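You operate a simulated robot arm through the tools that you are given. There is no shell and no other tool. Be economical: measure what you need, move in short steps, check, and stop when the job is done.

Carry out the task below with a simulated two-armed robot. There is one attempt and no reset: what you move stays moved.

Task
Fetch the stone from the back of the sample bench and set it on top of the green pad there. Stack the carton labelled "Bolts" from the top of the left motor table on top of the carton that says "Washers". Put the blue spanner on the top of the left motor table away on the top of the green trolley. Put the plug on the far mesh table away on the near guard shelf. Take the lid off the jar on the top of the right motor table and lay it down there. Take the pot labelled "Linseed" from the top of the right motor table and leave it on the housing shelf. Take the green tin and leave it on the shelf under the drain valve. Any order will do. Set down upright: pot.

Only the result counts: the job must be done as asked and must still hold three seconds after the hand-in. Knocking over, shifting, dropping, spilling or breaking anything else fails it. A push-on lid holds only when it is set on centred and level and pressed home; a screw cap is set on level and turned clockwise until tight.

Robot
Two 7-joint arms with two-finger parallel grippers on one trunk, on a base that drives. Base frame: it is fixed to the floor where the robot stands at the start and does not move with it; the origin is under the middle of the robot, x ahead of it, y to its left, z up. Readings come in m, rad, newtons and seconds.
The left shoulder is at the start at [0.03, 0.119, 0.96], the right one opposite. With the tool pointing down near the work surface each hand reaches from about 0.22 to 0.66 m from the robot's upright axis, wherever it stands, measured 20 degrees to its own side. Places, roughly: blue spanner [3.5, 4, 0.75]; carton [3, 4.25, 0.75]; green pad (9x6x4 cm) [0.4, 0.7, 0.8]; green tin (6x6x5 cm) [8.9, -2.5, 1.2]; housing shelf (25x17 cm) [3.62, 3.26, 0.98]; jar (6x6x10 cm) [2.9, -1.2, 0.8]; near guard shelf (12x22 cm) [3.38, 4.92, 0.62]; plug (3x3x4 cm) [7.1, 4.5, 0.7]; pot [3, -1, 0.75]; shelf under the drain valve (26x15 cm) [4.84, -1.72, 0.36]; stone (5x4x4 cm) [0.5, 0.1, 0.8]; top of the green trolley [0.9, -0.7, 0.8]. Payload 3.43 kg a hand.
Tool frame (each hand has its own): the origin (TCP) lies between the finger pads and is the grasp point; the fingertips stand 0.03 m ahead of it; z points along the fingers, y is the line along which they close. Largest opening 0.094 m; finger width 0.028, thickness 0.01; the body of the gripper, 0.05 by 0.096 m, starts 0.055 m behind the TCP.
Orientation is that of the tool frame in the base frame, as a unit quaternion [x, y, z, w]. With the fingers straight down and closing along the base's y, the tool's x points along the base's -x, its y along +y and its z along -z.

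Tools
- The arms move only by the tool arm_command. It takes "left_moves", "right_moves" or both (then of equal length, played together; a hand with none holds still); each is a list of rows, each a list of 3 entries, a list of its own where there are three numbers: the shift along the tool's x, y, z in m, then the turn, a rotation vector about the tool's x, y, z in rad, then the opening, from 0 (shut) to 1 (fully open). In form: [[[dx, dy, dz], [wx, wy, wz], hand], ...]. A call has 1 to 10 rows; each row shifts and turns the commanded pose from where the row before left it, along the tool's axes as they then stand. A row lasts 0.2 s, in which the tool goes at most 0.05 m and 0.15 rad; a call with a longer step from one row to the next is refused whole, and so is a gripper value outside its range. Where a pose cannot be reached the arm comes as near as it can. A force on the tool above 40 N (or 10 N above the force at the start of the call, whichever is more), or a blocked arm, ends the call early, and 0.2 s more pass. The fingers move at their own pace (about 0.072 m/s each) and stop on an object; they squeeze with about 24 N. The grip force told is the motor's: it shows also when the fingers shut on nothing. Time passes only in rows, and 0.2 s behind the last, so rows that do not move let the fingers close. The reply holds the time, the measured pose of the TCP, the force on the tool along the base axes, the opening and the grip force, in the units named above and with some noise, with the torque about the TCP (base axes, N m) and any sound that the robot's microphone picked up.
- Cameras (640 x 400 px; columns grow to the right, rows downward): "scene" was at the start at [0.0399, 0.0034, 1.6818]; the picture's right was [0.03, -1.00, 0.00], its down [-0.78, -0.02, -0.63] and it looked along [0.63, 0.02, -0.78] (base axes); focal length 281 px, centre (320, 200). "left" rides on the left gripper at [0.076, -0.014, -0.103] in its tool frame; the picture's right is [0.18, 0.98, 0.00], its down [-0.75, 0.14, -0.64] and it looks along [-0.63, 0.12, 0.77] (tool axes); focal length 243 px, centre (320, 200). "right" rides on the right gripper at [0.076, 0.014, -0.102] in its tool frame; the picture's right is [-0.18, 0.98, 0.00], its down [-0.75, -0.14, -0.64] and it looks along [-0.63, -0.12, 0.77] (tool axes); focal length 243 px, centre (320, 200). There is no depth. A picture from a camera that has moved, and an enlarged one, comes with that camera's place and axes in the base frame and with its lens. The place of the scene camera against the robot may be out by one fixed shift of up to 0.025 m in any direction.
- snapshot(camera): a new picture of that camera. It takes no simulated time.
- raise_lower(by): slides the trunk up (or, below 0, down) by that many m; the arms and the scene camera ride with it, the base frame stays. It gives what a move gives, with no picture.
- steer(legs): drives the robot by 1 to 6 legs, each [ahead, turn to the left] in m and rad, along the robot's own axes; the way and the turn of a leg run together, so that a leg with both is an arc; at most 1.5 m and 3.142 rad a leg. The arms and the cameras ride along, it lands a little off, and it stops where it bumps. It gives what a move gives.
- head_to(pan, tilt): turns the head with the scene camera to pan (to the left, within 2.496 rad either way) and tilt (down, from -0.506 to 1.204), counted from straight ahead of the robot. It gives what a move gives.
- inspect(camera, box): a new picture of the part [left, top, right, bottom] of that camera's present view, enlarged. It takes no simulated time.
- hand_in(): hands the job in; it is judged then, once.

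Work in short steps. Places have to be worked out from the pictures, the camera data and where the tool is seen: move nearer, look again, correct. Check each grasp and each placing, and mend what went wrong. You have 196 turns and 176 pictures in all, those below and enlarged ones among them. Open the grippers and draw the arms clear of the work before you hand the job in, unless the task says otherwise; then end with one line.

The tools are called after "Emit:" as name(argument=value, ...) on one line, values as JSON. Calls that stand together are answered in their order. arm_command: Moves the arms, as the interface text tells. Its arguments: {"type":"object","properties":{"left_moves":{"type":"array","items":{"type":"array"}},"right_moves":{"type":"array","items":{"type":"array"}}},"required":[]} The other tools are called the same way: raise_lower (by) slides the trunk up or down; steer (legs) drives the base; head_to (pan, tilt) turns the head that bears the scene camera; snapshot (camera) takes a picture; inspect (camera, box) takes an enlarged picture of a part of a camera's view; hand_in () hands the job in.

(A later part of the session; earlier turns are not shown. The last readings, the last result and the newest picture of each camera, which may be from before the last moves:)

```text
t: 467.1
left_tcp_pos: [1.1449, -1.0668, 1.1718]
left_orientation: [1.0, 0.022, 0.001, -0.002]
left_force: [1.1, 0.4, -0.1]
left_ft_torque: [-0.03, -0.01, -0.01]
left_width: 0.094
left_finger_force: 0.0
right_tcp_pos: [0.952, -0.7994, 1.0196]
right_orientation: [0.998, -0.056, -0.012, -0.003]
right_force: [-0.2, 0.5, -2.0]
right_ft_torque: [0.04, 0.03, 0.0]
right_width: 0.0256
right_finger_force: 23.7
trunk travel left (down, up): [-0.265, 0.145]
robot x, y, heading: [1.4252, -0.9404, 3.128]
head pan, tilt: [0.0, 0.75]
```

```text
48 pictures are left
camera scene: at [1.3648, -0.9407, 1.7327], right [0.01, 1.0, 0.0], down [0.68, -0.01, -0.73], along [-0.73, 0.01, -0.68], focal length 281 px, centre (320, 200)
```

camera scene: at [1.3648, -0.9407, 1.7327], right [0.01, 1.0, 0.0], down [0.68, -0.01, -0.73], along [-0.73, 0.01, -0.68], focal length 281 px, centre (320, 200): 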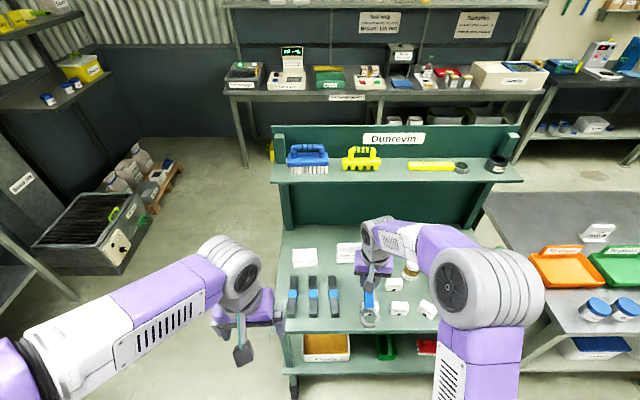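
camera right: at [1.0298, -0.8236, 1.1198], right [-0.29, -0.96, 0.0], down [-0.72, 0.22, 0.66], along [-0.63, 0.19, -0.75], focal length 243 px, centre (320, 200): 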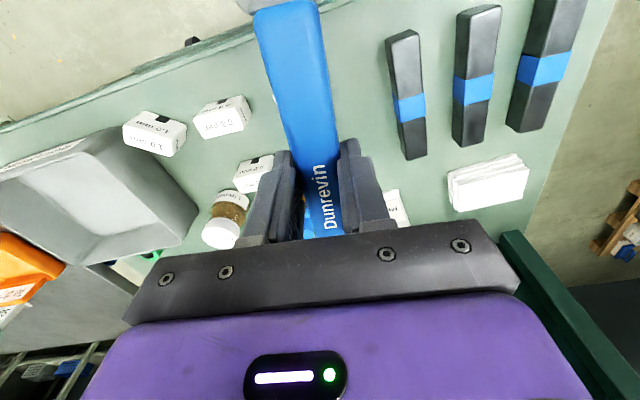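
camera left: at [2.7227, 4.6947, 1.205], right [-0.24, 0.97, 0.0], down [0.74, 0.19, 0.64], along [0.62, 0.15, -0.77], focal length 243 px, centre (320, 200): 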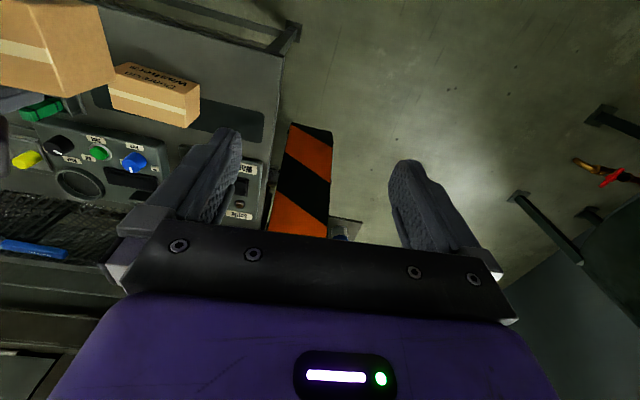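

The third small box is hidden under the spanner, so the lane is y −0.875 to −0.804. I'll align the spanner with x and move to y ≈ −0.84 at z ≈ 0.93 to check both sides.

Emit:
arm_command(right_moves=[[[-0.0355, 0.018, 0.015], [0, 0, 0], 0], [[-0.0355, 0.018, 0.015], [0, 0, 0], 0], [[-0.0355, 0.018, 0.015], [0, 0, 0], 0], [[0, 0, 0.03], [0, 0, -0.082], 0]])

Emit:
snapshot(camera="right")

Emit:
inspect(camera="scene", box=[280, 240, 440, 340])

```text
t: 468.1
left_tcp_pos: [1.1462, -1.0669, 1.1721]
left_orientation: [1.0, 0.022, 0.001, -0.002]
left_force: [0.3, 0.2, 0.5]
left_ft_torque: [-0.02, -0.02, 0.01]
left_width: 0.094
left_finger_force: 0.1
right_tcp_pos: [0.8407, -0.8412, 0.9471]
right_orientation: [1.0, -0.015, -0.012, -0.003]
right_force: [0.6, 0.8, -1.9]
right_ft_torque: [0.04, 0.05, -0.02]
right_width: 0.0253
right_finger_force: 24.1
trunk travel left (down, up): [-0.265, 0.145]
robot x, y, heading: [1.4279, -0.9422, 3.13]
head pan, tilt: [0.0, 0.75]
```

```text
47 pictures are left
camera right: at [0.9192, -0.858, 1.0471], right [-0.21, -0.98, 0.0], down [-0.73, 0.16, 0.66], along [-0.65, 0.14, -0.75], focal length 243 px, centre (320, 200)
```

right: 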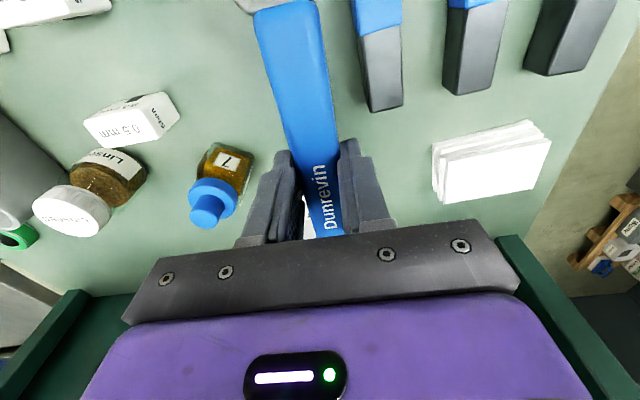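

```text
4.00 times, centred on (360, 290) of scene
camera zoom: at [1.3665, -0.9401, 1.7328], right [0.01, 1.0, 0.0], down [0.68, -0.01, -0.73], along [-0.73, 0.01, -0.68], focal length 1123 px, centre (160, -160)
```

zoom: 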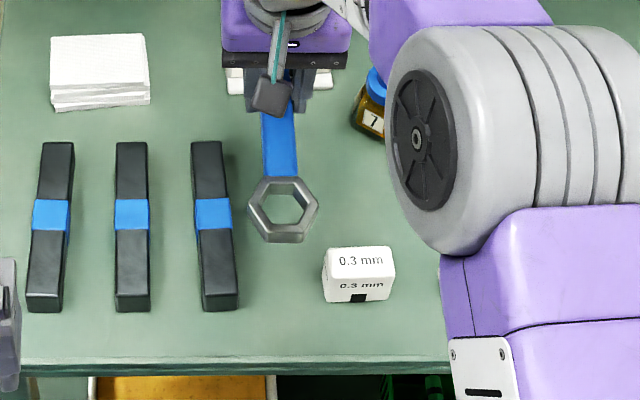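

From the scene view the spanner lines up with the lane. I'll nudge it 6 mm north and 25 mm back, then lower to near the surface.

Emit:
arm_command(right_moves=[[[-0.024, -0.006, 0], [0, 0, 0], 0], [[0, 0, 0.035], [0, 0, 0], 0], [[0, 0, 0.035], [0, 0, 0], 0], [[0, 0, 0.03], [0, 0, 0], 0]])

Emit:
inspect(camera="scene", box=[280, 240, 440, 340])

```text
t: 468.9
left_tcp_pos: [1.145, -1.067, 1.1724]
left_orientation: [1.0, 0.021, 0.001, -0.001]
left_force: [-0.8, 0.4, 0.7]
left_ft_torque: [-0.06, -0.01, 0.03]
left_width: 0.0941
left_finger_force: 0.1
right_tcp_pos: [0.8081, -0.8349, 0.9072]
right_orientation: [1.0, -0.015, -0.024, 0.0]
right_force: [7.0, -0.3, 27.2]
right_ft_torque: [-0.22, 1.03, 0.07]
right_width: 0.0258
right_finger_force: 24.4
trunk travel left (down, up): [-0.265, 0.145]
robot x, y, heading: [1.4257, -0.9415, 3.13]
head pan, tilt: [0.0, 0.75]
stopped in row 3 (right hand): the force on the tool passed its limit at 105 N (the readings are from after the stop); the commanded pose is now the measured one
```

```text
4.00 times, centred on (360, 290) of scene
camera zoom: at [1.3673, -0.9408, 1.733], right [0.01, 1.0, 0.0], down [0.68, -0.01, -0.73], along [-0.73, 0.01, -0.68], focal length 1123 px, centre (160, -160)
```

zoom: 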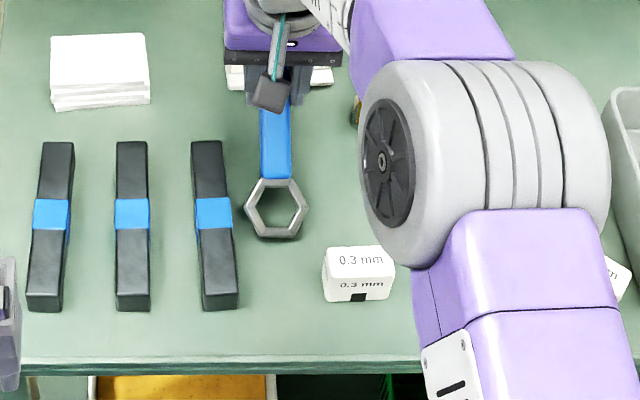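

It hit something at the far end, possibly the handle tip on the little sign. I'll raise at once and look.

Emit:
arm_command(right_moves=[[[0, 0, -0.03], [0, 0, 0], 0], [[0.03, 0, -0.03], [0, 0, 0], 0], [[0.04, 0, 0], [0, 0, 0], 0]])

Emit:
snapshot(camera="right")

Emit:
snapshot(camera="left")

```text
t: 469.7
left_tcp_pos: [1.1449, -1.0678, 1.172]
left_orientation: [1.0, 0.02, -0.001, -0.002]
left_force: [-0.2, -0.2, -0.7]
left_ft_torque: [-0.02, 0.01, -0.01]
left_width: 0.0939
left_finger_force: 0.0
right_tcp_pos: [0.8845, -0.8373, 0.96]
right_orientation: [1.0, -0.016, -0.018, -0.002]
right_force: [-0.1, 0.6, -1.8]
right_ft_torque: [0.03, 0.01, 0.0]
right_width: 0.0257
right_finger_force: 24.4
trunk travel left (down, up): [-0.265, 0.145]
robot x, y, heading: [1.4264, -0.9422, 3.128]
head pan, tilt: [0.0, 0.75]
```

```text
44 pictures are left
camera right: at [0.9634, -0.855, 1.0588], right [-0.21, -0.98, 0.0], down [-0.73, 0.16, 0.67], along [-0.65, 0.14, -0.74], focal length 243 px, centre (320, 200)
```

right: 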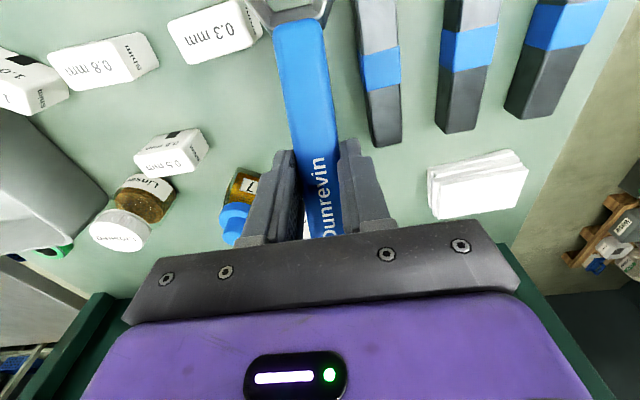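

```text
43 pictures are left
camera left: at [1.2215, -1.0503, 1.2748], right [0.23, -0.97, 0.0], down [-0.75, -0.18, 0.64], along [-0.62, -0.14, -0.77], focal length 243 px, centre (320, 200)
```

left: 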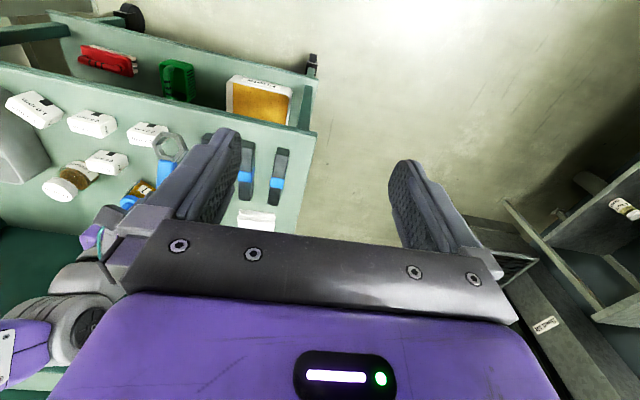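

I'll move the hand further back and up to view the sign.

Emit:
arm_command(right_moves=[[[0.045, 0, -0.02], [0, 0, 0], 0], [[0.045, 0, -0.02], [0, 0, 0], 0], [[0.045, 0, -0.02], [0, 0, 0], 0], [[0.03, 0, -0.02], [0, 0, 0], 0]])

Emit:
inspect(camera="scene", box=[270, 210, 450, 330])

```text
t: 470.7
left_tcp_pos: [1.147, -1.0657, 1.1719]
left_orientation: [1.0, 0.021, 0.0, -0.002]
left_force: [0.3, 0.6, 0.2]
left_ft_torque: [0.03, 0.01, -0.03]
left_width: 0.0939
left_finger_force: 0.0
right_tcp_pos: [1.0518, -0.8407, 1.0327]
right_orientation: [1.0, -0.015, -0.018, -0.003]
right_force: [0.5, 1.4, -1.2]
right_ft_torque: [0.01, 0.05, 0.03]
right_width: 0.0258
right_finger_force: 24.0
trunk travel left (down, up): [-0.265, 0.145]
robot x, y, heading: [1.4249, -0.9439, 3.13]
head pan, tilt: [0.0, 0.75]
```

```text
3.33 times, centred on (360, 270) of scene
camera zoom: at [1.3675, -0.9403, 1.7329], right [0.01, 1.0, 0.0], down [0.68, -0.01, -0.73], along [-0.73, 0.01, -0.68], focal length 936 px, centre (187, -33)
```

zoom: 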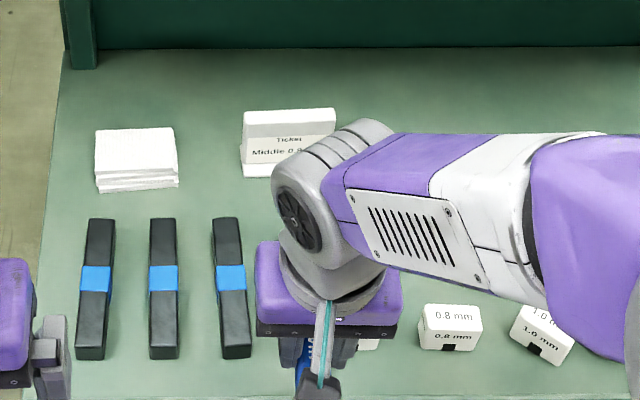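

The sign is still upright and in place. The wrist camera puts the trolley's front edge at about 1.02, so I can lay the spanner further forward, with TCP x ≈ 0.888. I'll approach there in gentle steps.

Emit:
arm_command(right_moves=[[[-0.041, 0, 0.025], [0, 0, 0], 0], [[-0.041, 0, 0.025], [0, 0, 0], 0], [[-0.041, 0, 0.025], [0, 0, 0], 0], [[-0.041, 0, 0.02], [0, 0, 0], 0], [[0, 0, 0.01], [0, 0, 0], 0], [[0, 0, 0.01], [0, 0, 0], 0]])

Emit:
arm_command(right_moves=[[[0, 0, 0.006], [0, 0, 0], 0], [[0, 0, 0.006], [0, 0, 0], 0], [[0, 0, 0.006], [0, 0, 0], 0]])

Emit:
inspect(camera="scene", box=[270, 230, 450, 350])

```text
t: 472.1
left_tcp_pos: [1.1451, -1.0666, 1.1727]
left_orientation: [1.0, 0.021, 0.001, -0.002]
left_force: [0.0, -0.2, 0.0]
left_ft_torque: [-0.01, 0.0, 0.01]
left_width: 0.0942
left_finger_force: 0.1
right_tcp_pos: [0.8834, -0.8368, 0.9219]
right_orientation: [1.0, -0.015, -0.017, -0.002]
right_force: [-0.1, 0.4, -1.3]
right_ft_torque: [-0.05, 0.01, -0.01]
right_width: 0.0258
right_finger_force: 24.1
trunk travel left (down, up): [-0.265, 0.145]
robot x, y, heading: [1.4278, -0.9424, 3.132]
head pan, tilt: [0.0, 0.75]
```

```text
t: 472.9
left_tcp_pos: [1.1455, -1.0669, 1.1723]
left_orientation: [1.0, 0.021, 0.001, -0.002]
left_force: [-0.4, 0.2, 0.1]
left_ft_torque: [-0.02, 0.02, -0.02]
left_width: 0.0942
left_finger_force: 0.1
right_tcp_pos: [0.8819, -0.8359, 0.9064]
right_orientation: [1.0, -0.015, -0.018, -0.001]
right_force: [0.6, 1.1, 3.2]
right_ft_torque: [-0.06, -0.38, 0.06]
right_width: 0.0257
right_finger_force: 24.2
trunk travel left (down, up): [-0.265, 0.145]
robot x, y, heading: [1.4256, -0.944, 3.131]
head pan, tilt: [0.0, 0.75]
```

```text
3.33 times, centred on (360, 290) of scene
camera zoom: at [1.3669, -0.9407, 1.7329], right [0.01, 1.0, 0.0], down [0.68, -0.01, -0.73], along [-0.73, 0.01, -0.68], focal length 936 px, centre (187, -100)
```

zoom: 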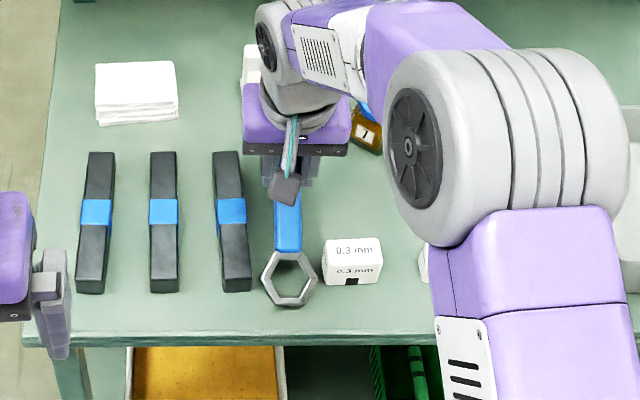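

Contact at TCP 0.906 means the trolley top is at about 0.876, higher than I assumed, so the earlier touch was just the surface. The spanner lies clear of its neighbours, so I'll press 2 mm, release and rise.

Emit:
arm_command(right_moves=[[[0, 0, 0.002], [0, 0, 0], 0], [[0, 0, 0], [0, 0, 0], 0.5], [[0, 0, 0], [0, 0, 0], 0.5], [[0, 0, -0.02], [0, 0, 0], 0.5], [[0, 0, -0.045], [0, 0, 0], 0.5], [[0.02, 0, -0.045], [0, 0, 0], 0.5], [[0.045, 0, 0], [0, 0, 0], 0.5], [[0.045, 0, 0], [0, 0, 0], 0.5]])

Emit:
inspect(camera="scene", box=[270, 210, 450, 330])

```text
t: 474.7
left_tcp_pos: [1.1462, -1.0672, 1.1724]
left_orientation: [1.0, 0.021, -0.001, -0.001]
left_force: [0.0, -0.3, 0.1]
left_ft_torque: [0.01, -0.01, 0.01]
left_width: 0.0941
left_finger_force: 0.0
right_tcp_pos: [0.9957, -0.8399, 1.0099]
right_orientation: [1.0, -0.014, -0.018, -0.003]
right_force: [-0.2, 1.2, -0.4]
right_ft_torque: [0.01, 0.02, -0.01]
right_width: 0.0471
right_finger_force: 0.1
trunk travel left (down, up): [-0.265, 0.145]
robot x, y, heading: [1.425, -0.9419, 3.12]
head pan, tilt: [0.0, 0.75]
```

```text
3.33 times, centred on (360, 270) of scene
camera zoom: at [1.3682, -0.9406, 1.7329], right [0.01, 1.0, 0.0], down [0.68, -0.01, -0.73], along [-0.73, 0.01, -0.68], focal length 936 px, centre (187, -33)
```

zoom: 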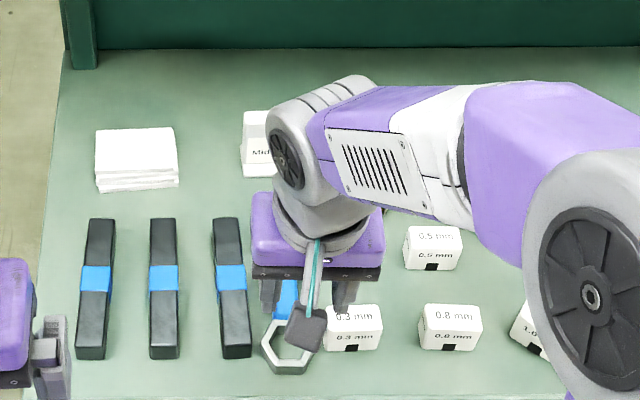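

The spanner lies flat on the trolley. I'll back away and head for the south corridor toward the tin.

Emit:
steer(legs=[[-0.45, 0], [0, 1.963], [1.45, 0], [0, 1.2]])

Emit:
head_to(pan=0.0, tilt=0.4)

Emit:
snapshot(camera="scene")

```text
t: 491.9
left_tcp_pos: [2.6661, -2.1914, 1.1725]
left_orientation: [-0.018, 1.0, -0.003, -0.002]
left_force: [0.0, -0.5, 0.0]
left_ft_torque: [0.01, -0.03, -0.03]
left_width: 0.0941
left_finger_force: 0.1
right_tcp_pos: [2.8151, -2.4191, 1.0092]
right_orientation: [0.018, 1.0, -0.002, 0.018]
right_force: [0.9, -0.7, -0.6]
right_ft_torque: [-0.01, -0.04, 0.03]
right_width: 0.0469
right_finger_force: 0.2
trunk travel left (down, up): [-0.265, 0.145]
robot x, y, heading: [2.3871, -2.3158, -0.023]
head pan, tilt: [0.0, 0.75]
```

```text
t: 492.7
left_tcp_pos: [2.6664, -2.1917, 1.1713]
left_orientation: [-0.017, 1.0, -0.001, -0.001]
left_force: [0.2, 0.6, -0.5]
left_ft_torque: [-0.02, 0.02, -0.01]
left_width: 0.094
left_finger_force: 0.1
right_tcp_pos: [2.8146, -2.4195, 1.0097]
right_orientation: [0.019, 1.0, -0.003, 0.02]
right_force: [-0.2, 0.0, -0.8]
right_ft_torque: [0.0, -0.02, 0.02]
right_width: 0.0471
right_finger_force: 0.2
trunk travel left (down, up): [-0.265, 0.145]
robot x, y, heading: [2.3832, -2.3148, -0.018]
head pan, tilt: [0.0, 0.4]
```

```text
39 pictures are left
camera scene: at [2.4416, -2.3148, 1.7639], right [-0.02, -1.0, 0.0], down [-0.39, 0.01, -0.92], along [0.92, -0.02, -0.39], focal length 281 px, centre (320, 200)
```

scene: 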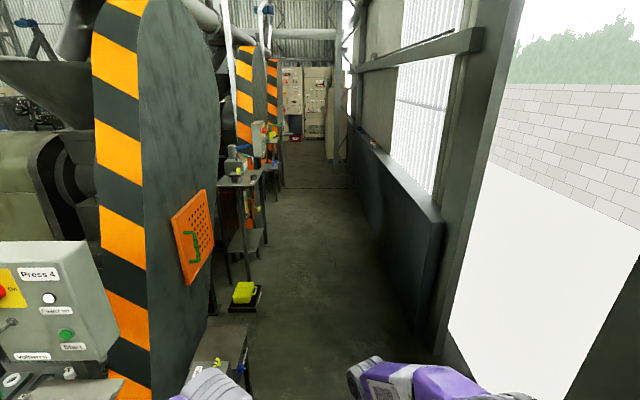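

The corridor is clear. I'll zoom to the far end to find the tin.

Emit:
inspect(camera="scene", box=[260, 50, 380, 190])

Emit:
inspect(camera="scene", box=[200, 130, 300, 320])

```text
2.86 times, centred on (320, 120) of scene
camera zoom: at [2.4416, -2.3148, 1.7639], right [-0.02, -1.0, 0.0], down [-0.39, 0.01, -0.92], along [0.92, -0.02, -0.39], focal length 802 px, centre (320, 429)
```

zoom: 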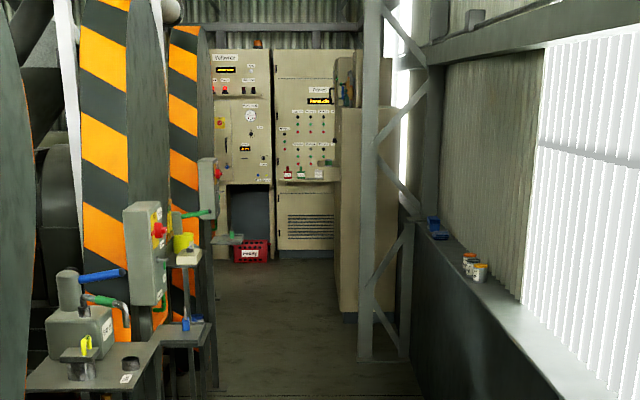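

```text
2.11 times, centred on (250, 225) of scene
camera zoom: at [2.4416, -2.3148, 1.7639], right [-0.02, -1.0, 0.0], down [-0.39, 0.01, -0.92], along [0.92, -0.02, -0.39], focal length 591 px, centre (467, 147)
```

zoom: 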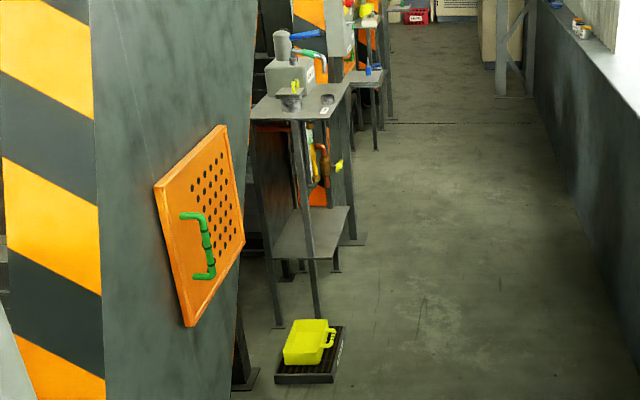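

I'll drive closer (to x ≈ 6.7) and look again.

Emit:
steer(legs=[[0, -0.02], [1.5, 0], [1.5, 0], [1.3, 0], [0, 0.04]])

Emit:
head_to(pan=0.0, tilt=0.3)

Emit:
snapshot(camera="scene")

```text
t: 514.1
left_tcp_pos: [6.9695, -2.4015, 1.1724]
left_orientation: [-0.017, 1.0, -0.001, -0.002]
left_force: [-0.2, -0.4, 0.6]
left_ft_torque: [-0.01, -0.03, -0.01]
left_width: 0.0941
left_finger_force: 0.1
right_tcp_pos: [7.1176, -2.6306, 1.009]
right_orientation: [0.019, 1.0, -0.002, 0.018]
right_force: [-0.8, 0.1, 0.1]
right_ft_torque: [0.03, 0.01, -0.04]
right_width: 0.0471
right_finger_force: 0.1
trunk travel left (down, up): [-0.265, 0.145]
robot x, y, heading: [6.6923, -2.5276, -0.018]
head pan, tilt: [0.0, 0.4]
```

```text
t: 514.7
left_tcp_pos: [6.9687, -2.4022, 1.1713]
left_orientation: [-0.016, 1.0, -0.002, -0.001]
left_force: [1.2, -0.1, 0.2]
left_ft_torque: [0.0, 0.01, 0.0]
left_width: 0.0943
left_finger_force: 0.0
right_tcp_pos: [7.1178, -2.6298, 1.011]
right_orientation: [0.02, 1.0, -0.002, 0.019]
right_force: [-0.4, 0.5, -0.1]
right_ft_torque: [-0.02, 0.0, 0.0]
right_width: 0.047
right_finger_force: 0.1
trunk travel left (down, up): [-0.265, 0.145]
robot x, y, heading: [6.6866, -2.5279, -0.021]
head pan, tilt: [0.0, 0.3]
```

```text
36 pictures are left
camera scene: at [6.7455, -2.5241, 1.7731], right [-0.02, -1.0, 0.0], down [-0.3, 0.01, -0.96], along [0.95, -0.02, -0.3], focal length 281 px, centre (320, 200)
```

scene: 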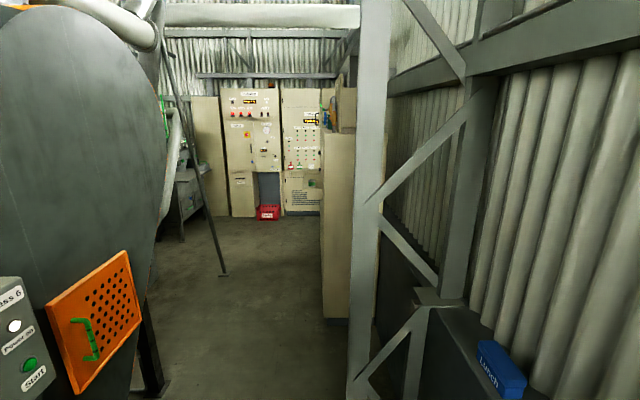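

Emit:
inspect(camera="scene", box=[220, 80, 360, 220])

```text
2.86 times, centred on (290, 150) of scene
camera zoom: at [6.7455, -2.5241, 1.7731], right [-0.02, -1.0, 0.0], down [-0.3, 0.01, -0.96], along [0.95, -0.02, -0.3], focal length 802 px, centre (406, 343)
```

zoom: 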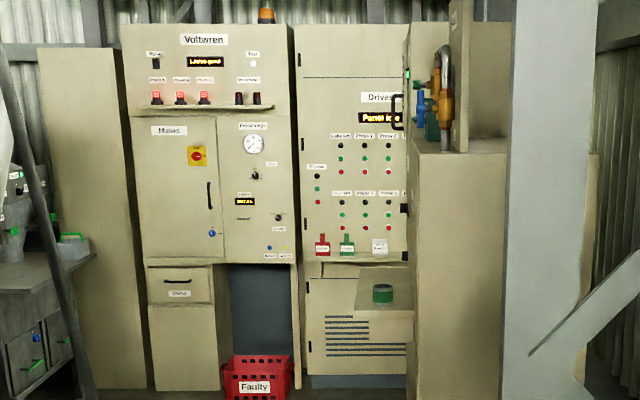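

The green tin stands on a small bracket shelf at about [8.98, −2.50, z≈1.2]. I'll raise the trunk, swing to y ≈ −2.17 to pass the pillar, and approach.

Emit:
raise_lower(by=0.14)

Emit:
steer(legs=[[0, 0.36], [1.1, 0], [0, -0.34], [0.55, 0], [0, -0.3]])

Emit:
head_to(pan=-0.1, tilt=0.7)

Emit:
snapshot(camera="scene")

```text
t: 516.4
left_tcp_pos: [6.9691, -2.4029, 1.3121]
left_orientation: [-0.017, 1.0, -0.002, -0.001]
left_force: [0.1, 1.0, 0.4]
left_ft_torque: [-0.02, 0.02, -0.01]
left_width: 0.094
left_finger_force: 0.1
right_tcp_pos: [7.1175, -2.6293, 1.1503]
right_orientation: [0.019, 1.0, -0.002, 0.018]
right_force: [-1.0, -0.5, 0.7]
right_ft_torque: [-0.03, -0.01, -0.02]
right_width: 0.0467
right_finger_force: 0.1
trunk travel left (down, up): [-0.405, 0.005]
robot x, y, heading: [6.6895, -2.5253, -0.019]
head pan, tilt: [0.0, 0.3]
```

```text
t: 528.0
left_tcp_pos: [8.5824, -2.1251, 1.3113]
left_orientation: [0.126, 0.992, -0.002, 0.0]
left_force: [0.5, 0.7, 0.7]
left_ft_torque: [0.0, -0.01, 0.01]
left_width: 0.0941
left_finger_force: 0.0
right_tcp_pos: [8.6619, -2.3844, 1.1498]
right_orientation: [0.162, 0.987, -0.005, 0.018]
right_force: [0.2, 0.2, 0.0]
right_ft_torque: [0.03, 0.01, 0.02]
right_width: 0.0468
right_finger_force: 0.1
trunk travel left (down, up): [-0.405, 0.005]
robot x, y, heading: [8.2793, -2.1612, -0.307]
head pan, tilt: [0.0, 0.3]
```

```text
t: 528.8
left_tcp_pos: [8.5827, -2.1246, 1.3125]
left_orientation: [0.125, 0.992, -0.002, -0.001]
left_force: [0.2, 0.7, 0.3]
left_ft_torque: [-0.05, -0.01, 0.01]
left_width: 0.0942
left_finger_force: 0.0
right_tcp_pos: [8.6605, -2.3851, 1.149]
right_orientation: [0.161, 0.987, -0.005, 0.019]
right_force: [0.2, 0.1, 0.5]
right_ft_torque: [0.01, -0.03, 0.0]
right_width: 0.0469
right_finger_force: 0.0
trunk travel left (down, up): [-0.405, 0.005]
robot x, y, heading: [8.274, -2.1647, -0.308]
head pan, tilt: [-0.099, 0.7]
```

```text
34 pictures are left
camera scene: at [8.3216, -2.1857, 1.8771], right [-0.39, -0.92, 0.0], down [-0.59, 0.25, -0.77], along [0.7, -0.3, -0.64], focal length 281 px, centre (320, 200)
```

scene: 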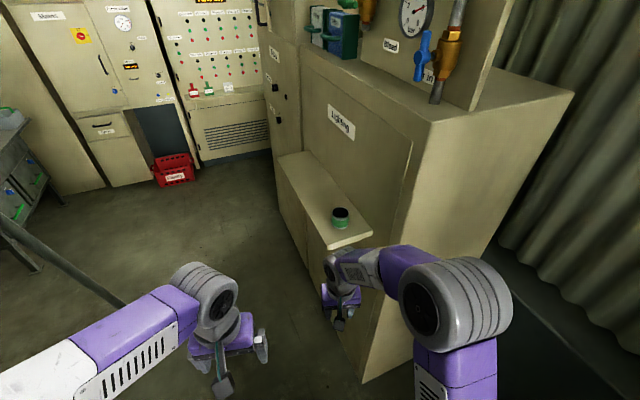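

The tin is on a ledge with its open side to the north-west. The drain shelf sits under a stand top, so I'll take the tin with a hand tilted 45° and place it the same way. First I rotate the right hand.

Emit:
arm_command(right_moves=[[[0, 0, -0.04], [0, 0, 0.15], 0.85], [[0, 0, -0.04], [0, 0, 0.15], 0.85], [[0, 0, 0], [0, -0.13, 0], 0.85], [[0, 0, 0], [0, -0.13, 0], 0.85], [[0, 0, 0], [0, -0.13, 0], 0.85], [[0, 0, 0], [0, -0.13, 0], 0.85], [[0, 0, 0], [0, -0.13, 0], 0.85], [[0, 0, 0], [0, -0.135, 0], 0.85]])

Emit:
snapshot(camera="right")

```text
t: 530.6
left_tcp_pos: [8.5824, -2.1244, 1.3122]
left_orientation: [0.125, 0.992, -0.002, -0.001]
left_force: [-0.3, -0.1, 0.4]
left_ft_torque: [0.01, 0.03, 0.0]
left_width: 0.0941
left_finger_force: 0.0
right_tcp_pos: [8.6581, -2.3837, 1.2298]
right_orientation: [0.283, 0.872, -0.119, 0.381]
right_force: [0.3, 0.3, 0.0]
right_ft_torque: [0.0, -0.01, 0.02]
right_width: 0.08
right_finger_force: 0.0
trunk travel left (down, up): [-0.405, 0.005]
robot x, y, heading: [8.2754, -2.165, -0.314]
head pan, tilt: [-0.099, 0.7]
```

```text
33 pictures are left
camera right: at [8.5643, -2.2988, 1.2442], right [0.68, 0.72, 0.14], down [-0.05, -0.15, 0.99], along [0.74, -0.67, -0.06], focal length 243 px, centre (320, 200)
```

right: 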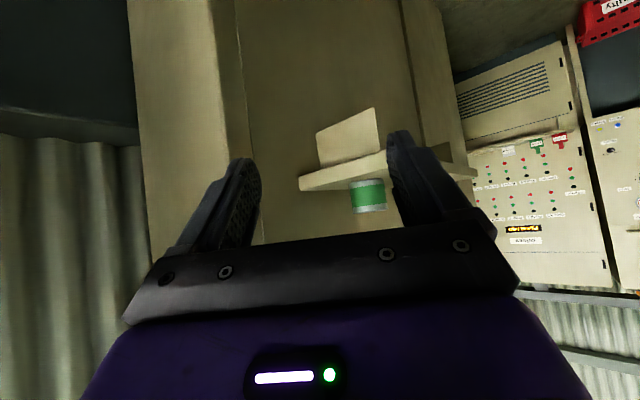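

The tin is at [8.909, −2.506], z 1.20–1.25. I'll shift sideways to line up, then advance most of the way.

Emit:
arm_command(right_moves=[[[0, 0.047, 0], [0, 0, 0], 0.9], [[-0.0322, 0, 0.0327], [0, 0, 0], 0.9], [[-0.0322, 0, 0.0327], [0, 0, 0], 0.9], [[-0.0322, 0, 0.0327], [0, 0, 0], 0.9], [[-0.0322, 0, 0.0327], [0, 0, 0], 0.9]])

Emit:
snapshot(camera="right")

```text
t: 531.8
left_tcp_pos: [8.5835, -2.1261, 1.312]
left_orientation: [0.126, 0.992, -0.003, -0.001]
left_force: [-0.9, 0.3, 0.3]
left_ft_torque: [0.03, 0.0, 0.02]
left_width: 0.094
left_finger_force: 0.0
right_tcp_pos: [8.8356, -2.4541, 1.2338]
right_orientation: [0.283, 0.872, -0.119, 0.38]
right_force: [0.3, -0.2, 0.3]
right_ft_torque: [0.02, 0.03, 0.0]
right_width: 0.0846
right_finger_force: 0.0
trunk travel left (down, up): [-0.405, 0.005]
robot x, y, heading: [8.279, -2.1605, -0.308]
head pan, tilt: [-0.099, 0.7]
```

```text
32 pictures are left
camera right: at [8.7426, -2.3695, 1.2479], right [0.68, 0.72, 0.14], down [-0.05, -0.15, 0.99], along [0.74, -0.67, -0.06], focal length 243 px, centre (320, 200)
```

right: 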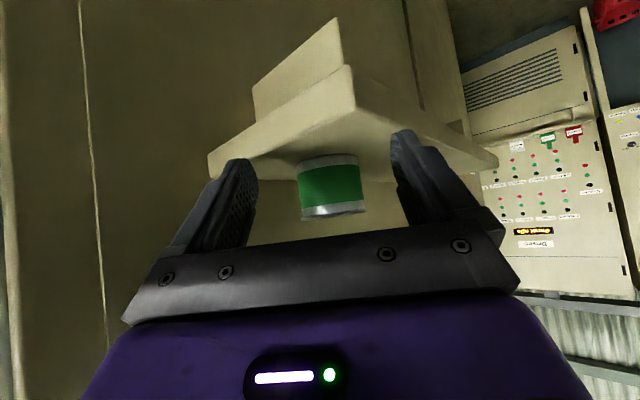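

Nicely lined up. I'll advance the last 8 cm and close.

Emit:
arm_command(right_moves=[[[-0.021, 0.001, 0.018], [0, 0, 0], 0.9], [[-0.02, 0.001, 0.019], [0, 0, 0], 0.9], [[-0.02, 0, 0.019], [0, 0, 0], 0.9], [[0, 0, 0], [0, 0, 0], 0], [[0, 0, 0], [0, 0, 0], 0], [[0, 0, 0], [0, 0, 0], 0]])

Emit:
snapshot(camera="right")

```text
t: 533.2
left_tcp_pos: [8.5834, -2.1244, 1.312]
left_orientation: [0.126, 0.992, -0.001, 0.0]
left_force: [-0.9, 1.0, 0.6]
left_ft_torque: [0.01, -0.02, -0.01]
left_width: 0.0942
left_finger_force: 0.0
right_tcp_pos: [8.9044, -2.4997, 1.2421]
right_orientation: [0.283, 0.872, -0.119, 0.38]
right_force: [-0.3, 0.2, 1.0]
right_ft_torque: [-0.04, 0.01, 0.01]
right_width: 0.0584
right_finger_force: 23.6
trunk travel left (down, up): [-0.405, 0.005]
robot x, y, heading: [8.2792, -2.1606, -0.304]
head pan, tilt: [-0.099, 0.7]
```

```text
31 pictures are left
camera right: at [8.8097, -2.4149, 1.2559], right [0.68, 0.72, 0.14], down [-0.05, -0.15, 0.99], along [0.74, -0.67, -0.06], focal length 243 px, centre (320, 200)
```

right: 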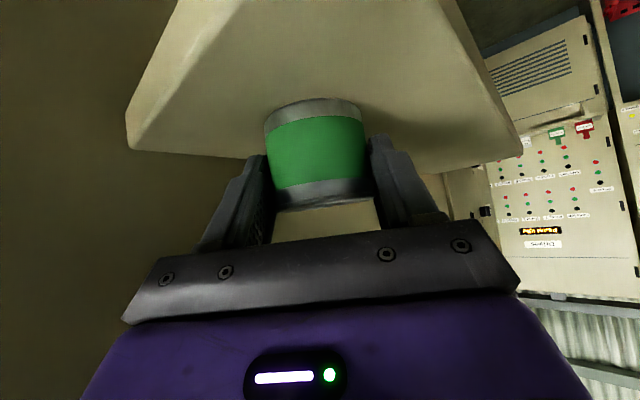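

The tin is gripped. I'll lift it and draw it back.

Emit:
arm_command(right_moves=[[[-0.022, 0, -0.0204], [0, 0, 0], 0], [[-0.022, 0, -0.0204], [0, 0, 0], 0], [[0.0272, 0, -0.0293], [0, 0, 0], 0], [[0.0272, 0, -0.0293], [0, 0, 0], 0], [[0.0272, 0, -0.0293], [0, 0, 0], 0], [[0.0272, 0, -0.0293], [0, 0, 0], 0], [[0.0272, 0, -0.0293], [0, 0, 0], 0]])

Emit:
snapshot(camera="right")

```text
t: 534.8
left_tcp_pos: [8.5814, -2.1239, 1.3122]
left_orientation: [0.126, 0.992, -0.002, 0.001]
left_force: [-0.5, 0.5, -0.7]
left_ft_torque: [0.01, -0.02, 0.0]
left_width: 0.0939
left_finger_force: 0.1
right_tcp_pos: [8.738, -2.3822, 1.3025]
right_orientation: [0.284, 0.872, -0.12, 0.38]
right_force: [0.1, -0.2, -0.1]
right_ft_torque: [0.01, -0.01, -0.03]
right_width: 0.0585
right_finger_force: 24.2
trunk travel left (down, up): [-0.405, 0.005]
robot x, y, heading: [8.2798, -2.1632, -0.306]
head pan, tilt: [-0.099, 0.7]
```

```text
30 pictures are left
camera right: at [8.6446, -2.2976, 1.3169], right [0.68, 0.72, 0.14], down [-0.05, -0.15, 0.99], along [0.74, -0.68, -0.06], focal length 243 px, centre (320, 200)
```

right: 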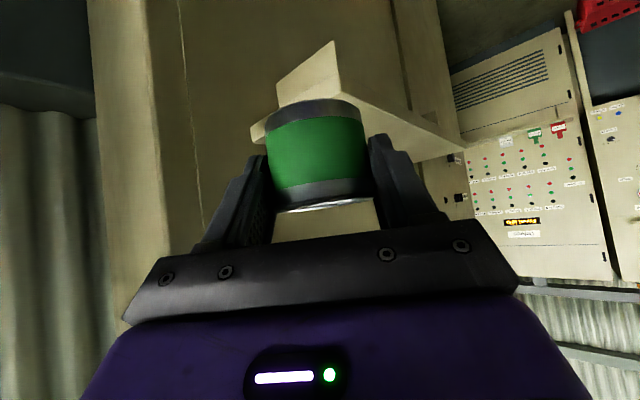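

The tin is held upright. I'll back out along the corridor toward the drain-valve stand.

Emit:
steer(legs=[[0, 0.306], [-1.0, 0], [0, 0.15], [-1.5, 0], [0, -0.15], [-1.1, 0]])

Emit:
head_to(pan=1.4, tilt=0.75)

Emit:
snapshot(camera="scene")

```text
t: 554.6
left_tcp_pos: [4.9693, -2.3022, 1.3133]
left_orientation: [-0.039, 0.999, -0.002, 0.0]
left_force: [-0.1, 0.1, -0.6]
left_ft_torque: [0.01, 0.01, 0.0]
left_width: 0.0939
left_finger_force: 0.1
right_tcp_pos: [5.2031, -2.4968, 1.3029]
right_orientation: [0.135, 0.907, -0.055, 0.395]
right_force: [0.1, 0.0, -0.2]
right_ft_torque: [0.0, -0.02, -0.01]
right_width: 0.056
right_finger_force: 23.9
trunk travel left (down, up): [-0.405, 0.005]
robot x, y, heading: [4.6941, -2.4351, 0.025]
head pan, tilt: [-0.099, 0.7]
```

```text
t: 556.2
left_tcp_pos: [4.9698, -2.3026, 1.3124]
left_orientation: [-0.039, 0.999, -0.003, -0.001]
left_force: [0.0, 0.0, -0.1]
left_ft_torque: [0.01, -0.05, 0.01]
left_width: 0.0941
left_finger_force: 0.0
right_tcp_pos: [5.2026, -2.4956, 1.3021]
right_orientation: [0.136, 0.907, -0.055, 0.395]
right_force: [0.3, 0.0, -1.0]
right_ft_torque: [0.03, -0.01, -0.01]
right_width: 0.0558
right_finger_force: 24.0
trunk travel left (down, up): [-0.405, 0.005]
robot x, y, heading: [4.6929, -2.4404, 0.028]
head pan, tilt: [1.4, 0.75]
```

```text
29 pictures are left
camera scene: at [4.6705, -2.3547, 1.8728], right [0.99, -0.15, 0.0], down [-0.1, -0.67, -0.73], along [0.11, 0.72, -0.68], focal length 281 px, centre (320, 200)
```

scene: 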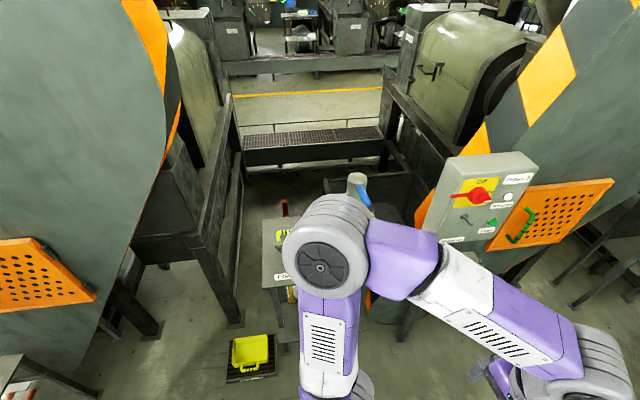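

I'll pull the tin in, turn to face the stand and lower the trunk.

Emit:
arm_command(right_moves=[[[0.0272, 0, -0.0293], [0, 0, 0], 0], [[0.0272, 0, -0.0293], [0, 0, 0], 0], [[0.0272, 0, -0.0293], [0, 0, 0], 0], [[0.0272, 0, -0.0293], [0, 0, 0], 0]])

Emit:
steer(legs=[[0, 1.543]])

Emit:
raise_lower(by=-0.38)

Emit:
head_to(pan=-0.2, tilt=0.8)

Emit:
snapshot(camera="scene")

Emit:
snapshot(camera="right")

```text
t: 557.2
left_tcp_pos: [4.9691, -2.3025, 1.3126]
left_orientation: [-0.039, 0.999, -0.002, 0.0]
left_force: [0.2, -0.1, 1.1]
left_ft_torque: [-0.04, 0.02, 0.0]
left_width: 0.0938
left_finger_force: 0.0
right_tcp_pos: [5.0485, -2.448, 1.3037]
right_orientation: [0.136, 0.907, -0.055, 0.396]
right_force: [-0.6, 0.3, -0.2]
right_ft_torque: [-0.04, 0.03, 0.04]
right_width: 0.0559
right_finger_force: 24.4
trunk travel left (down, up): [-0.405, 0.005]
robot x, y, heading: [4.6956, -2.436, 0.025]
head pan, tilt: [1.4, 0.75]
```

```text
t: 561.3
left_tcp_pos: [4.5688, -2.1564, 1.311]
left_orientation: [0.723, -0.691, 0.001, -0.001]
left_force: [-0.3, -0.1, -0.8]
left_ft_torque: [0.01, 0.0, 0.02]
left_width: 0.0943
left_finger_force: 0.1
right_tcp_pos: [4.7186, -2.0826, 1.3032]
right_orientation: [-0.533, 0.747, 0.235, 0.322]
right_force: [0.2, -0.3, -0.4]
right_ft_torque: [0.0, -0.03, 0.02]
right_width: 0.0549
right_finger_force: 23.6
trunk travel left (down, up): [-0.405, 0.005]
robot x, y, heading: [4.6927, -2.4343, 1.56]
head pan, tilt: [1.4, 0.75]
```

```text
t: 565.0
left_tcp_pos: [4.5694, -2.1557, 0.9316]
left_orientation: [0.723, -0.691, 0.002, -0.001]
left_force: [0.0, 0.2, -0.2]
left_ft_torque: [0.0, -0.05, 0.0]
left_width: 0.0941
left_finger_force: 0.0
right_tcp_pos: [4.7188, -2.0819, 0.9235]
right_orientation: [-0.532, 0.747, 0.235, 0.323]
right_force: [1.1, -0.2, -0.3]
right_ft_torque: [-0.02, 0.01, 0.02]
right_width: 0.0551
right_finger_force: 24.4
trunk travel left (down, up): [-0.025, 0.385]
robot x, y, heading: [4.6976, -2.4362, 1.56]
head pan, tilt: [1.4, 0.75]
```

```text
t: 566.7
left_tcp_pos: [4.5692, -2.1559, 0.9318]
left_orientation: [0.722, -0.692, 0.002, -0.001]
left_force: [0.3, -0.2, -0.6]
left_ft_torque: [-0.03, -0.02, 0.02]
left_width: 0.0941
left_finger_force: 0.0
right_tcp_pos: [4.719, -2.0818, 0.9226]
right_orientation: [-0.533, 0.746, 0.235, 0.322]
right_force: [0.9, -0.1, -0.5]
right_ft_torque: [0.0, -0.02, 0.01]
right_width: 0.055
right_finger_force: 24.1
trunk travel left (down, up): [-0.025, 0.385]
robot x, y, heading: [4.6936, -2.4343, 1.56]
head pan, tilt: [-0.201, 0.799]
```

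```text
28 pictures are left
camera scene: at [4.7048, -2.387, 1.4888], right [0.98, -0.21, 0.0], down [-0.15, -0.7, -0.7], along [0.15, 0.68, -0.72], focal length 281 px, centre (320, 200)
```

scene: 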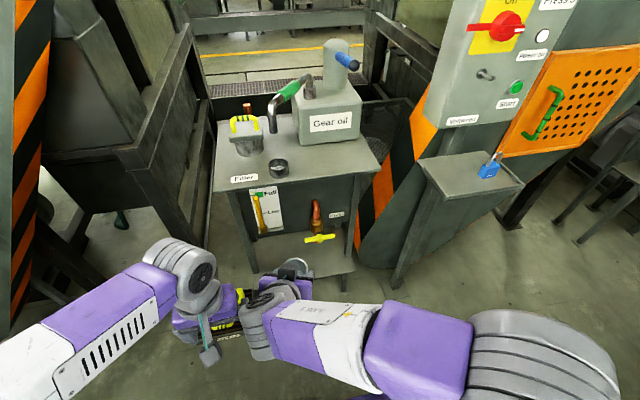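

```text
27 pictures are left
camera right: at [4.6652, -2.1989, 0.9372], right [-0.89, 0.44, 0.14], down [0.15, -0.01, 0.99], along [0.43, 0.9, -0.06], focal length 243 px, centre (320, 200)
```

right: 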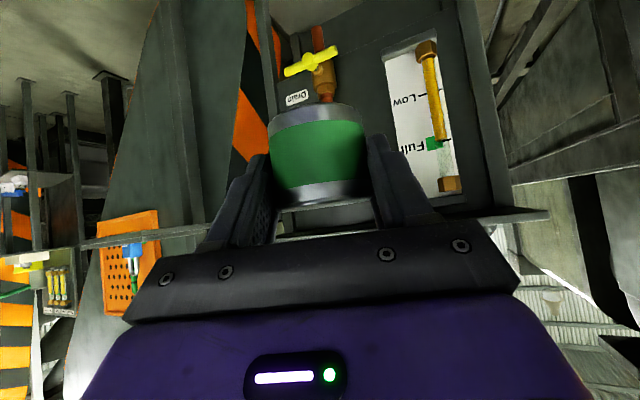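

The shelf sticks out in front of the gear-oil unit's panel, with the valve at about x 4.85, z ≈ 0.6. I'll lower the tin in front of the shelf and look.

Emit:
arm_command(right_moves=[[[0.0329, 0, 0.0306], [0, 0, 0], 0], [[0.0329, 0, 0.0306], [0, 0, 0], 0], [[0.0329, 0, 0.0306], [0, 0, 0], 0], [[0.0329, 0, 0.0306], [0, 0, 0], 0], [[0.0329, 0, 0.0306], [0, 0, 0], 0], [[0.0329, 0, 0.0306], [0, 0, 0], 0], [[0.0329, 0, 0.0306], [0, 0, 0], 0], [[0.0329, 0, 0.0306], [0, 0, 0], 0]])

Emit:
snapshot(camera="right")

```text
t: 568.5
left_tcp_pos: [4.5696, -2.157, 0.9325]
left_orientation: [0.722, -0.691, 0.002, 0.0]
left_force: [0.8, -0.4, -0.1]
left_ft_torque: [0.01, 0.02, 0.03]
left_width: 0.094
left_finger_force: 0.1
right_tcp_pos: [4.7156, -2.0802, 0.5645]
right_orientation: [-0.532, 0.746, 0.236, 0.322]
right_force: [0.5, 0.9, -0.6]
right_ft_torque: [-0.03, 0.03, -0.03]
right_width: 0.0549
right_finger_force: 23.9
trunk travel left (down, up): [-0.025, 0.385]
robot x, y, heading: [4.6936, -2.437, 1.557]
head pan, tilt: [-0.201, 0.799]
```

```text
26 pictures are left
camera right: at [4.6623, -2.1976, 0.5775], right [-0.89, 0.44, 0.14], down [0.16, -0.01, 0.99], along [0.43, 0.9, -0.06], focal length 243 px, centre (320, 200)
```

right: 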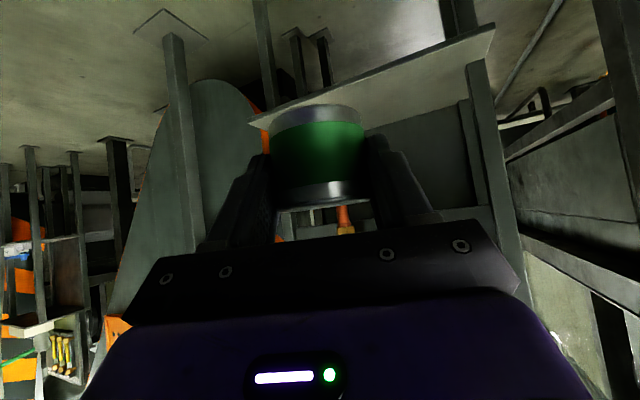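

The hand reaches the height fine, and the plate's front edge is at y ≈ −1.80. I'll drive 0.12 m closer and bring the tin over the shelf at x ≈ 4.775, left of the valve.

Emit:
steer(legs=[[0.12, 0]])

Emit:
arm_command(right_moves=[[[-0.0147, 0.0029, 0.039], [0, 0, 0], 0], [[-0.0147, 0.0029, 0.039], [0, 0, 0], 0], [[-0.0147, 0.0029, 0.039], [0, 0, 0], 0]])

Emit:
snapshot(camera="right")

Emit:
snapshot(camera="scene")

```text
t: 569.7
left_tcp_pos: [4.5716, -2.0367, 0.9332]
left_orientation: [0.722, -0.692, 0.002, 0.0]
left_force: [-0.3, -0.3, 0.4]
left_ft_torque: [0.01, 0.02, 0.02]
left_width: 0.0942
left_finger_force: 0.0
right_tcp_pos: [4.717, -1.9612, 0.5644]
right_orientation: [-0.533, 0.747, 0.235, 0.322]
right_force: [0.6, 0.3, -1.0]
right_ft_torque: [0.01, -0.01, 0.03]
right_width: 0.0549
right_finger_force: 24.3
trunk travel left (down, up): [-0.025, 0.385]
robot x, y, heading: [4.6958, -2.3151, 1.562]
head pan, tilt: [-0.201, 0.799]
```

```text
t: 570.5
left_tcp_pos: [4.5712, -2.0366, 0.9328]
left_orientation: [0.722, -0.692, 0.002, 0.0]
left_force: [1.2, 0.3, 0.2]
left_ft_torque: [-0.02, 0.01, 0.0]
left_width: 0.094
left_finger_force: 0.0
right_tcp_pos: [4.7448, -1.8484, 0.5169]
right_orientation: [-0.533, 0.746, 0.234, 0.323]
right_force: [0.2, -0.2, -0.4]
right_ft_torque: [0.04, 0.01, 0.0]
right_width: 0.0549
right_finger_force: 23.7
trunk travel left (down, up): [-0.025, 0.385]
robot x, y, heading: [4.695, -2.3162, 1.56]
head pan, tilt: [-0.201, 0.799]
```

```text
25 pictures are left
camera right: at [4.6919, -1.9654, 0.5303], right [-0.89, 0.43, 0.14], down [0.15, -0.01, 0.99], along [0.43, 0.9, -0.06], focal length 243 px, centre (320, 200)
```

right: 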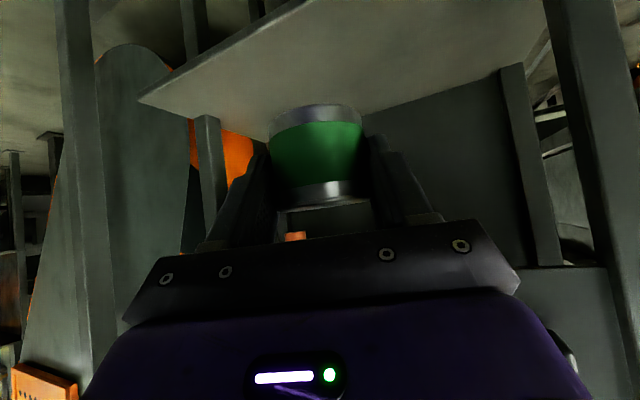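

```text
24 pictures are left
camera scene: at [4.7062, -2.2668, 1.4888], right [0.98, -0.21, 0.0], down [-0.15, -0.7, -0.7], along [0.15, 0.68, -0.72], focal length 281 px, centre (320, 200)
```

scene: 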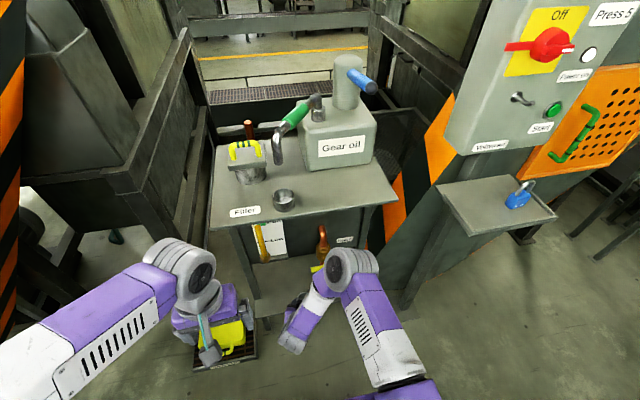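

The plate (z ≈ 0.36) front edge is at y −1.795 and its east end at x 4.995. I'll bring the tin over [4.78, −1.73] at z 0.46.

Emit:
arm_command(right_moves=[[[-0.014, 0.0017, 0.043], [0, 0, 0], 0], [[-0.014, 0.0017, 0.043], [0, 0, 0], 0], [[-0.014, 0.0017, 0.043], [0, 0, 0], 0]])

Emit:
snapshot(camera="right")

```text
t: 571.3
left_tcp_pos: [4.5702, -2.0373, 0.9315]
left_orientation: [0.722, -0.692, 0.002, -0.001]
left_force: [-0.6, -0.7, 0.1]
left_ft_torque: [-0.01, -0.03, 0.01]
left_width: 0.0941
left_finger_force: 0.0
right_tcp_pos: [4.7798, -1.7297, 0.4586]
right_orientation: [-0.533, 0.747, 0.234, 0.322]
right_force: [0.7, 1.1, -0.7]
right_ft_torque: [0.0, 0.01, 0.03]
right_width: 0.0551
right_finger_force: 24.3
trunk travel left (down, up): [-0.025, 0.385]
robot x, y, heading: [4.6949, -2.3126, 1.558]
head pan, tilt: [-0.201, 0.799]
```

```text
23 pictures are left
camera right: at [4.7263, -1.8463, 0.4732], right [-0.89, 0.43, 0.14], down [0.15, -0.01, 0.99], along [0.43, 0.9, -0.06], focal length 243 px, centre (320, 200)
```

right: 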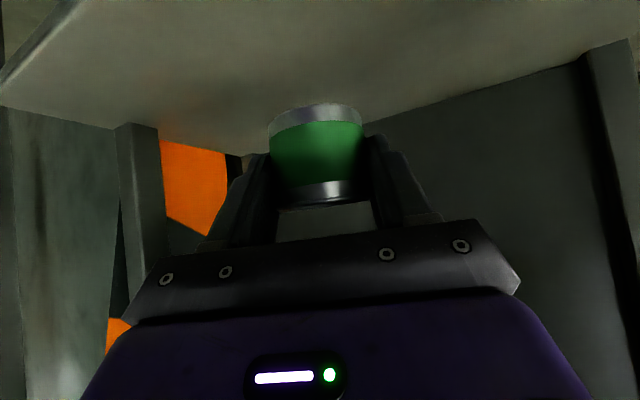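

Over the plate and clear. I'll lower 4 cm, then fine steps to contact.

Emit:
arm_command(right_moves=[[[0.0088, 0, 0.0082], [0, 0, 0], 0], [[0.0088, 0, 0.0082], [0, 0, 0], 0], [[0.0073, 0, 0.0068], [0, 0, 0], 0], [[0.0036, 0, 0.0034], [0, 0, 0], 0]])

Emit:
arm_command(right_moves=[[[0.0029, 0, 0.0027], [0, 0, 0], 0], [[0.0029, 0, 0.0027], [0, 0, 0], 0]])

```text
t: 572.3
left_tcp_pos: [4.5711, -2.0377, 0.931]
left_orientation: [0.723, -0.691, 0.002, -0.001]
left_force: [-1.2, 0.5, 0.5]
left_ft_torque: [-0.01, -0.01, -0.02]
left_width: 0.0941
left_finger_force: 0.0
right_tcp_pos: [4.7801, -1.729, 0.4197]
right_orientation: [-0.534, 0.746, 0.235, 0.322]
right_force: [-0.4, 0.0, -0.2]
right_ft_torque: [-0.01, -0.03, -0.01]
right_width: 0.0548
right_finger_force: 23.7
trunk travel left (down, up): [-0.025, 0.385]
robot x, y, heading: [4.6966, -2.3161, 1.559]
head pan, tilt: [-0.201, 0.799]
```

```text
t: 572.9
left_tcp_pos: [4.5706, -2.0375, 0.9326]
left_orientation: [0.722, -0.692, 0.002, 0.0]
left_force: [-0.4, 0.5, 0.3]
left_ft_torque: [0.01, -0.01, -0.01]
left_width: 0.0938
left_finger_force: 0.1
right_tcp_pos: [4.7801, -1.7302, 0.4122]
right_orientation: [-0.533, 0.746, 0.235, 0.322]
right_force: [-0.1, 0.9, -0.1]
right_ft_torque: [-0.05, -0.02, -0.02]
right_width: 0.055
right_finger_force: 23.7
trunk travel left (down, up): [-0.025, 0.385]
robot x, y, heading: [4.6965, -2.3173, 1.562]
head pan, tilt: [-0.201, 0.799]
```

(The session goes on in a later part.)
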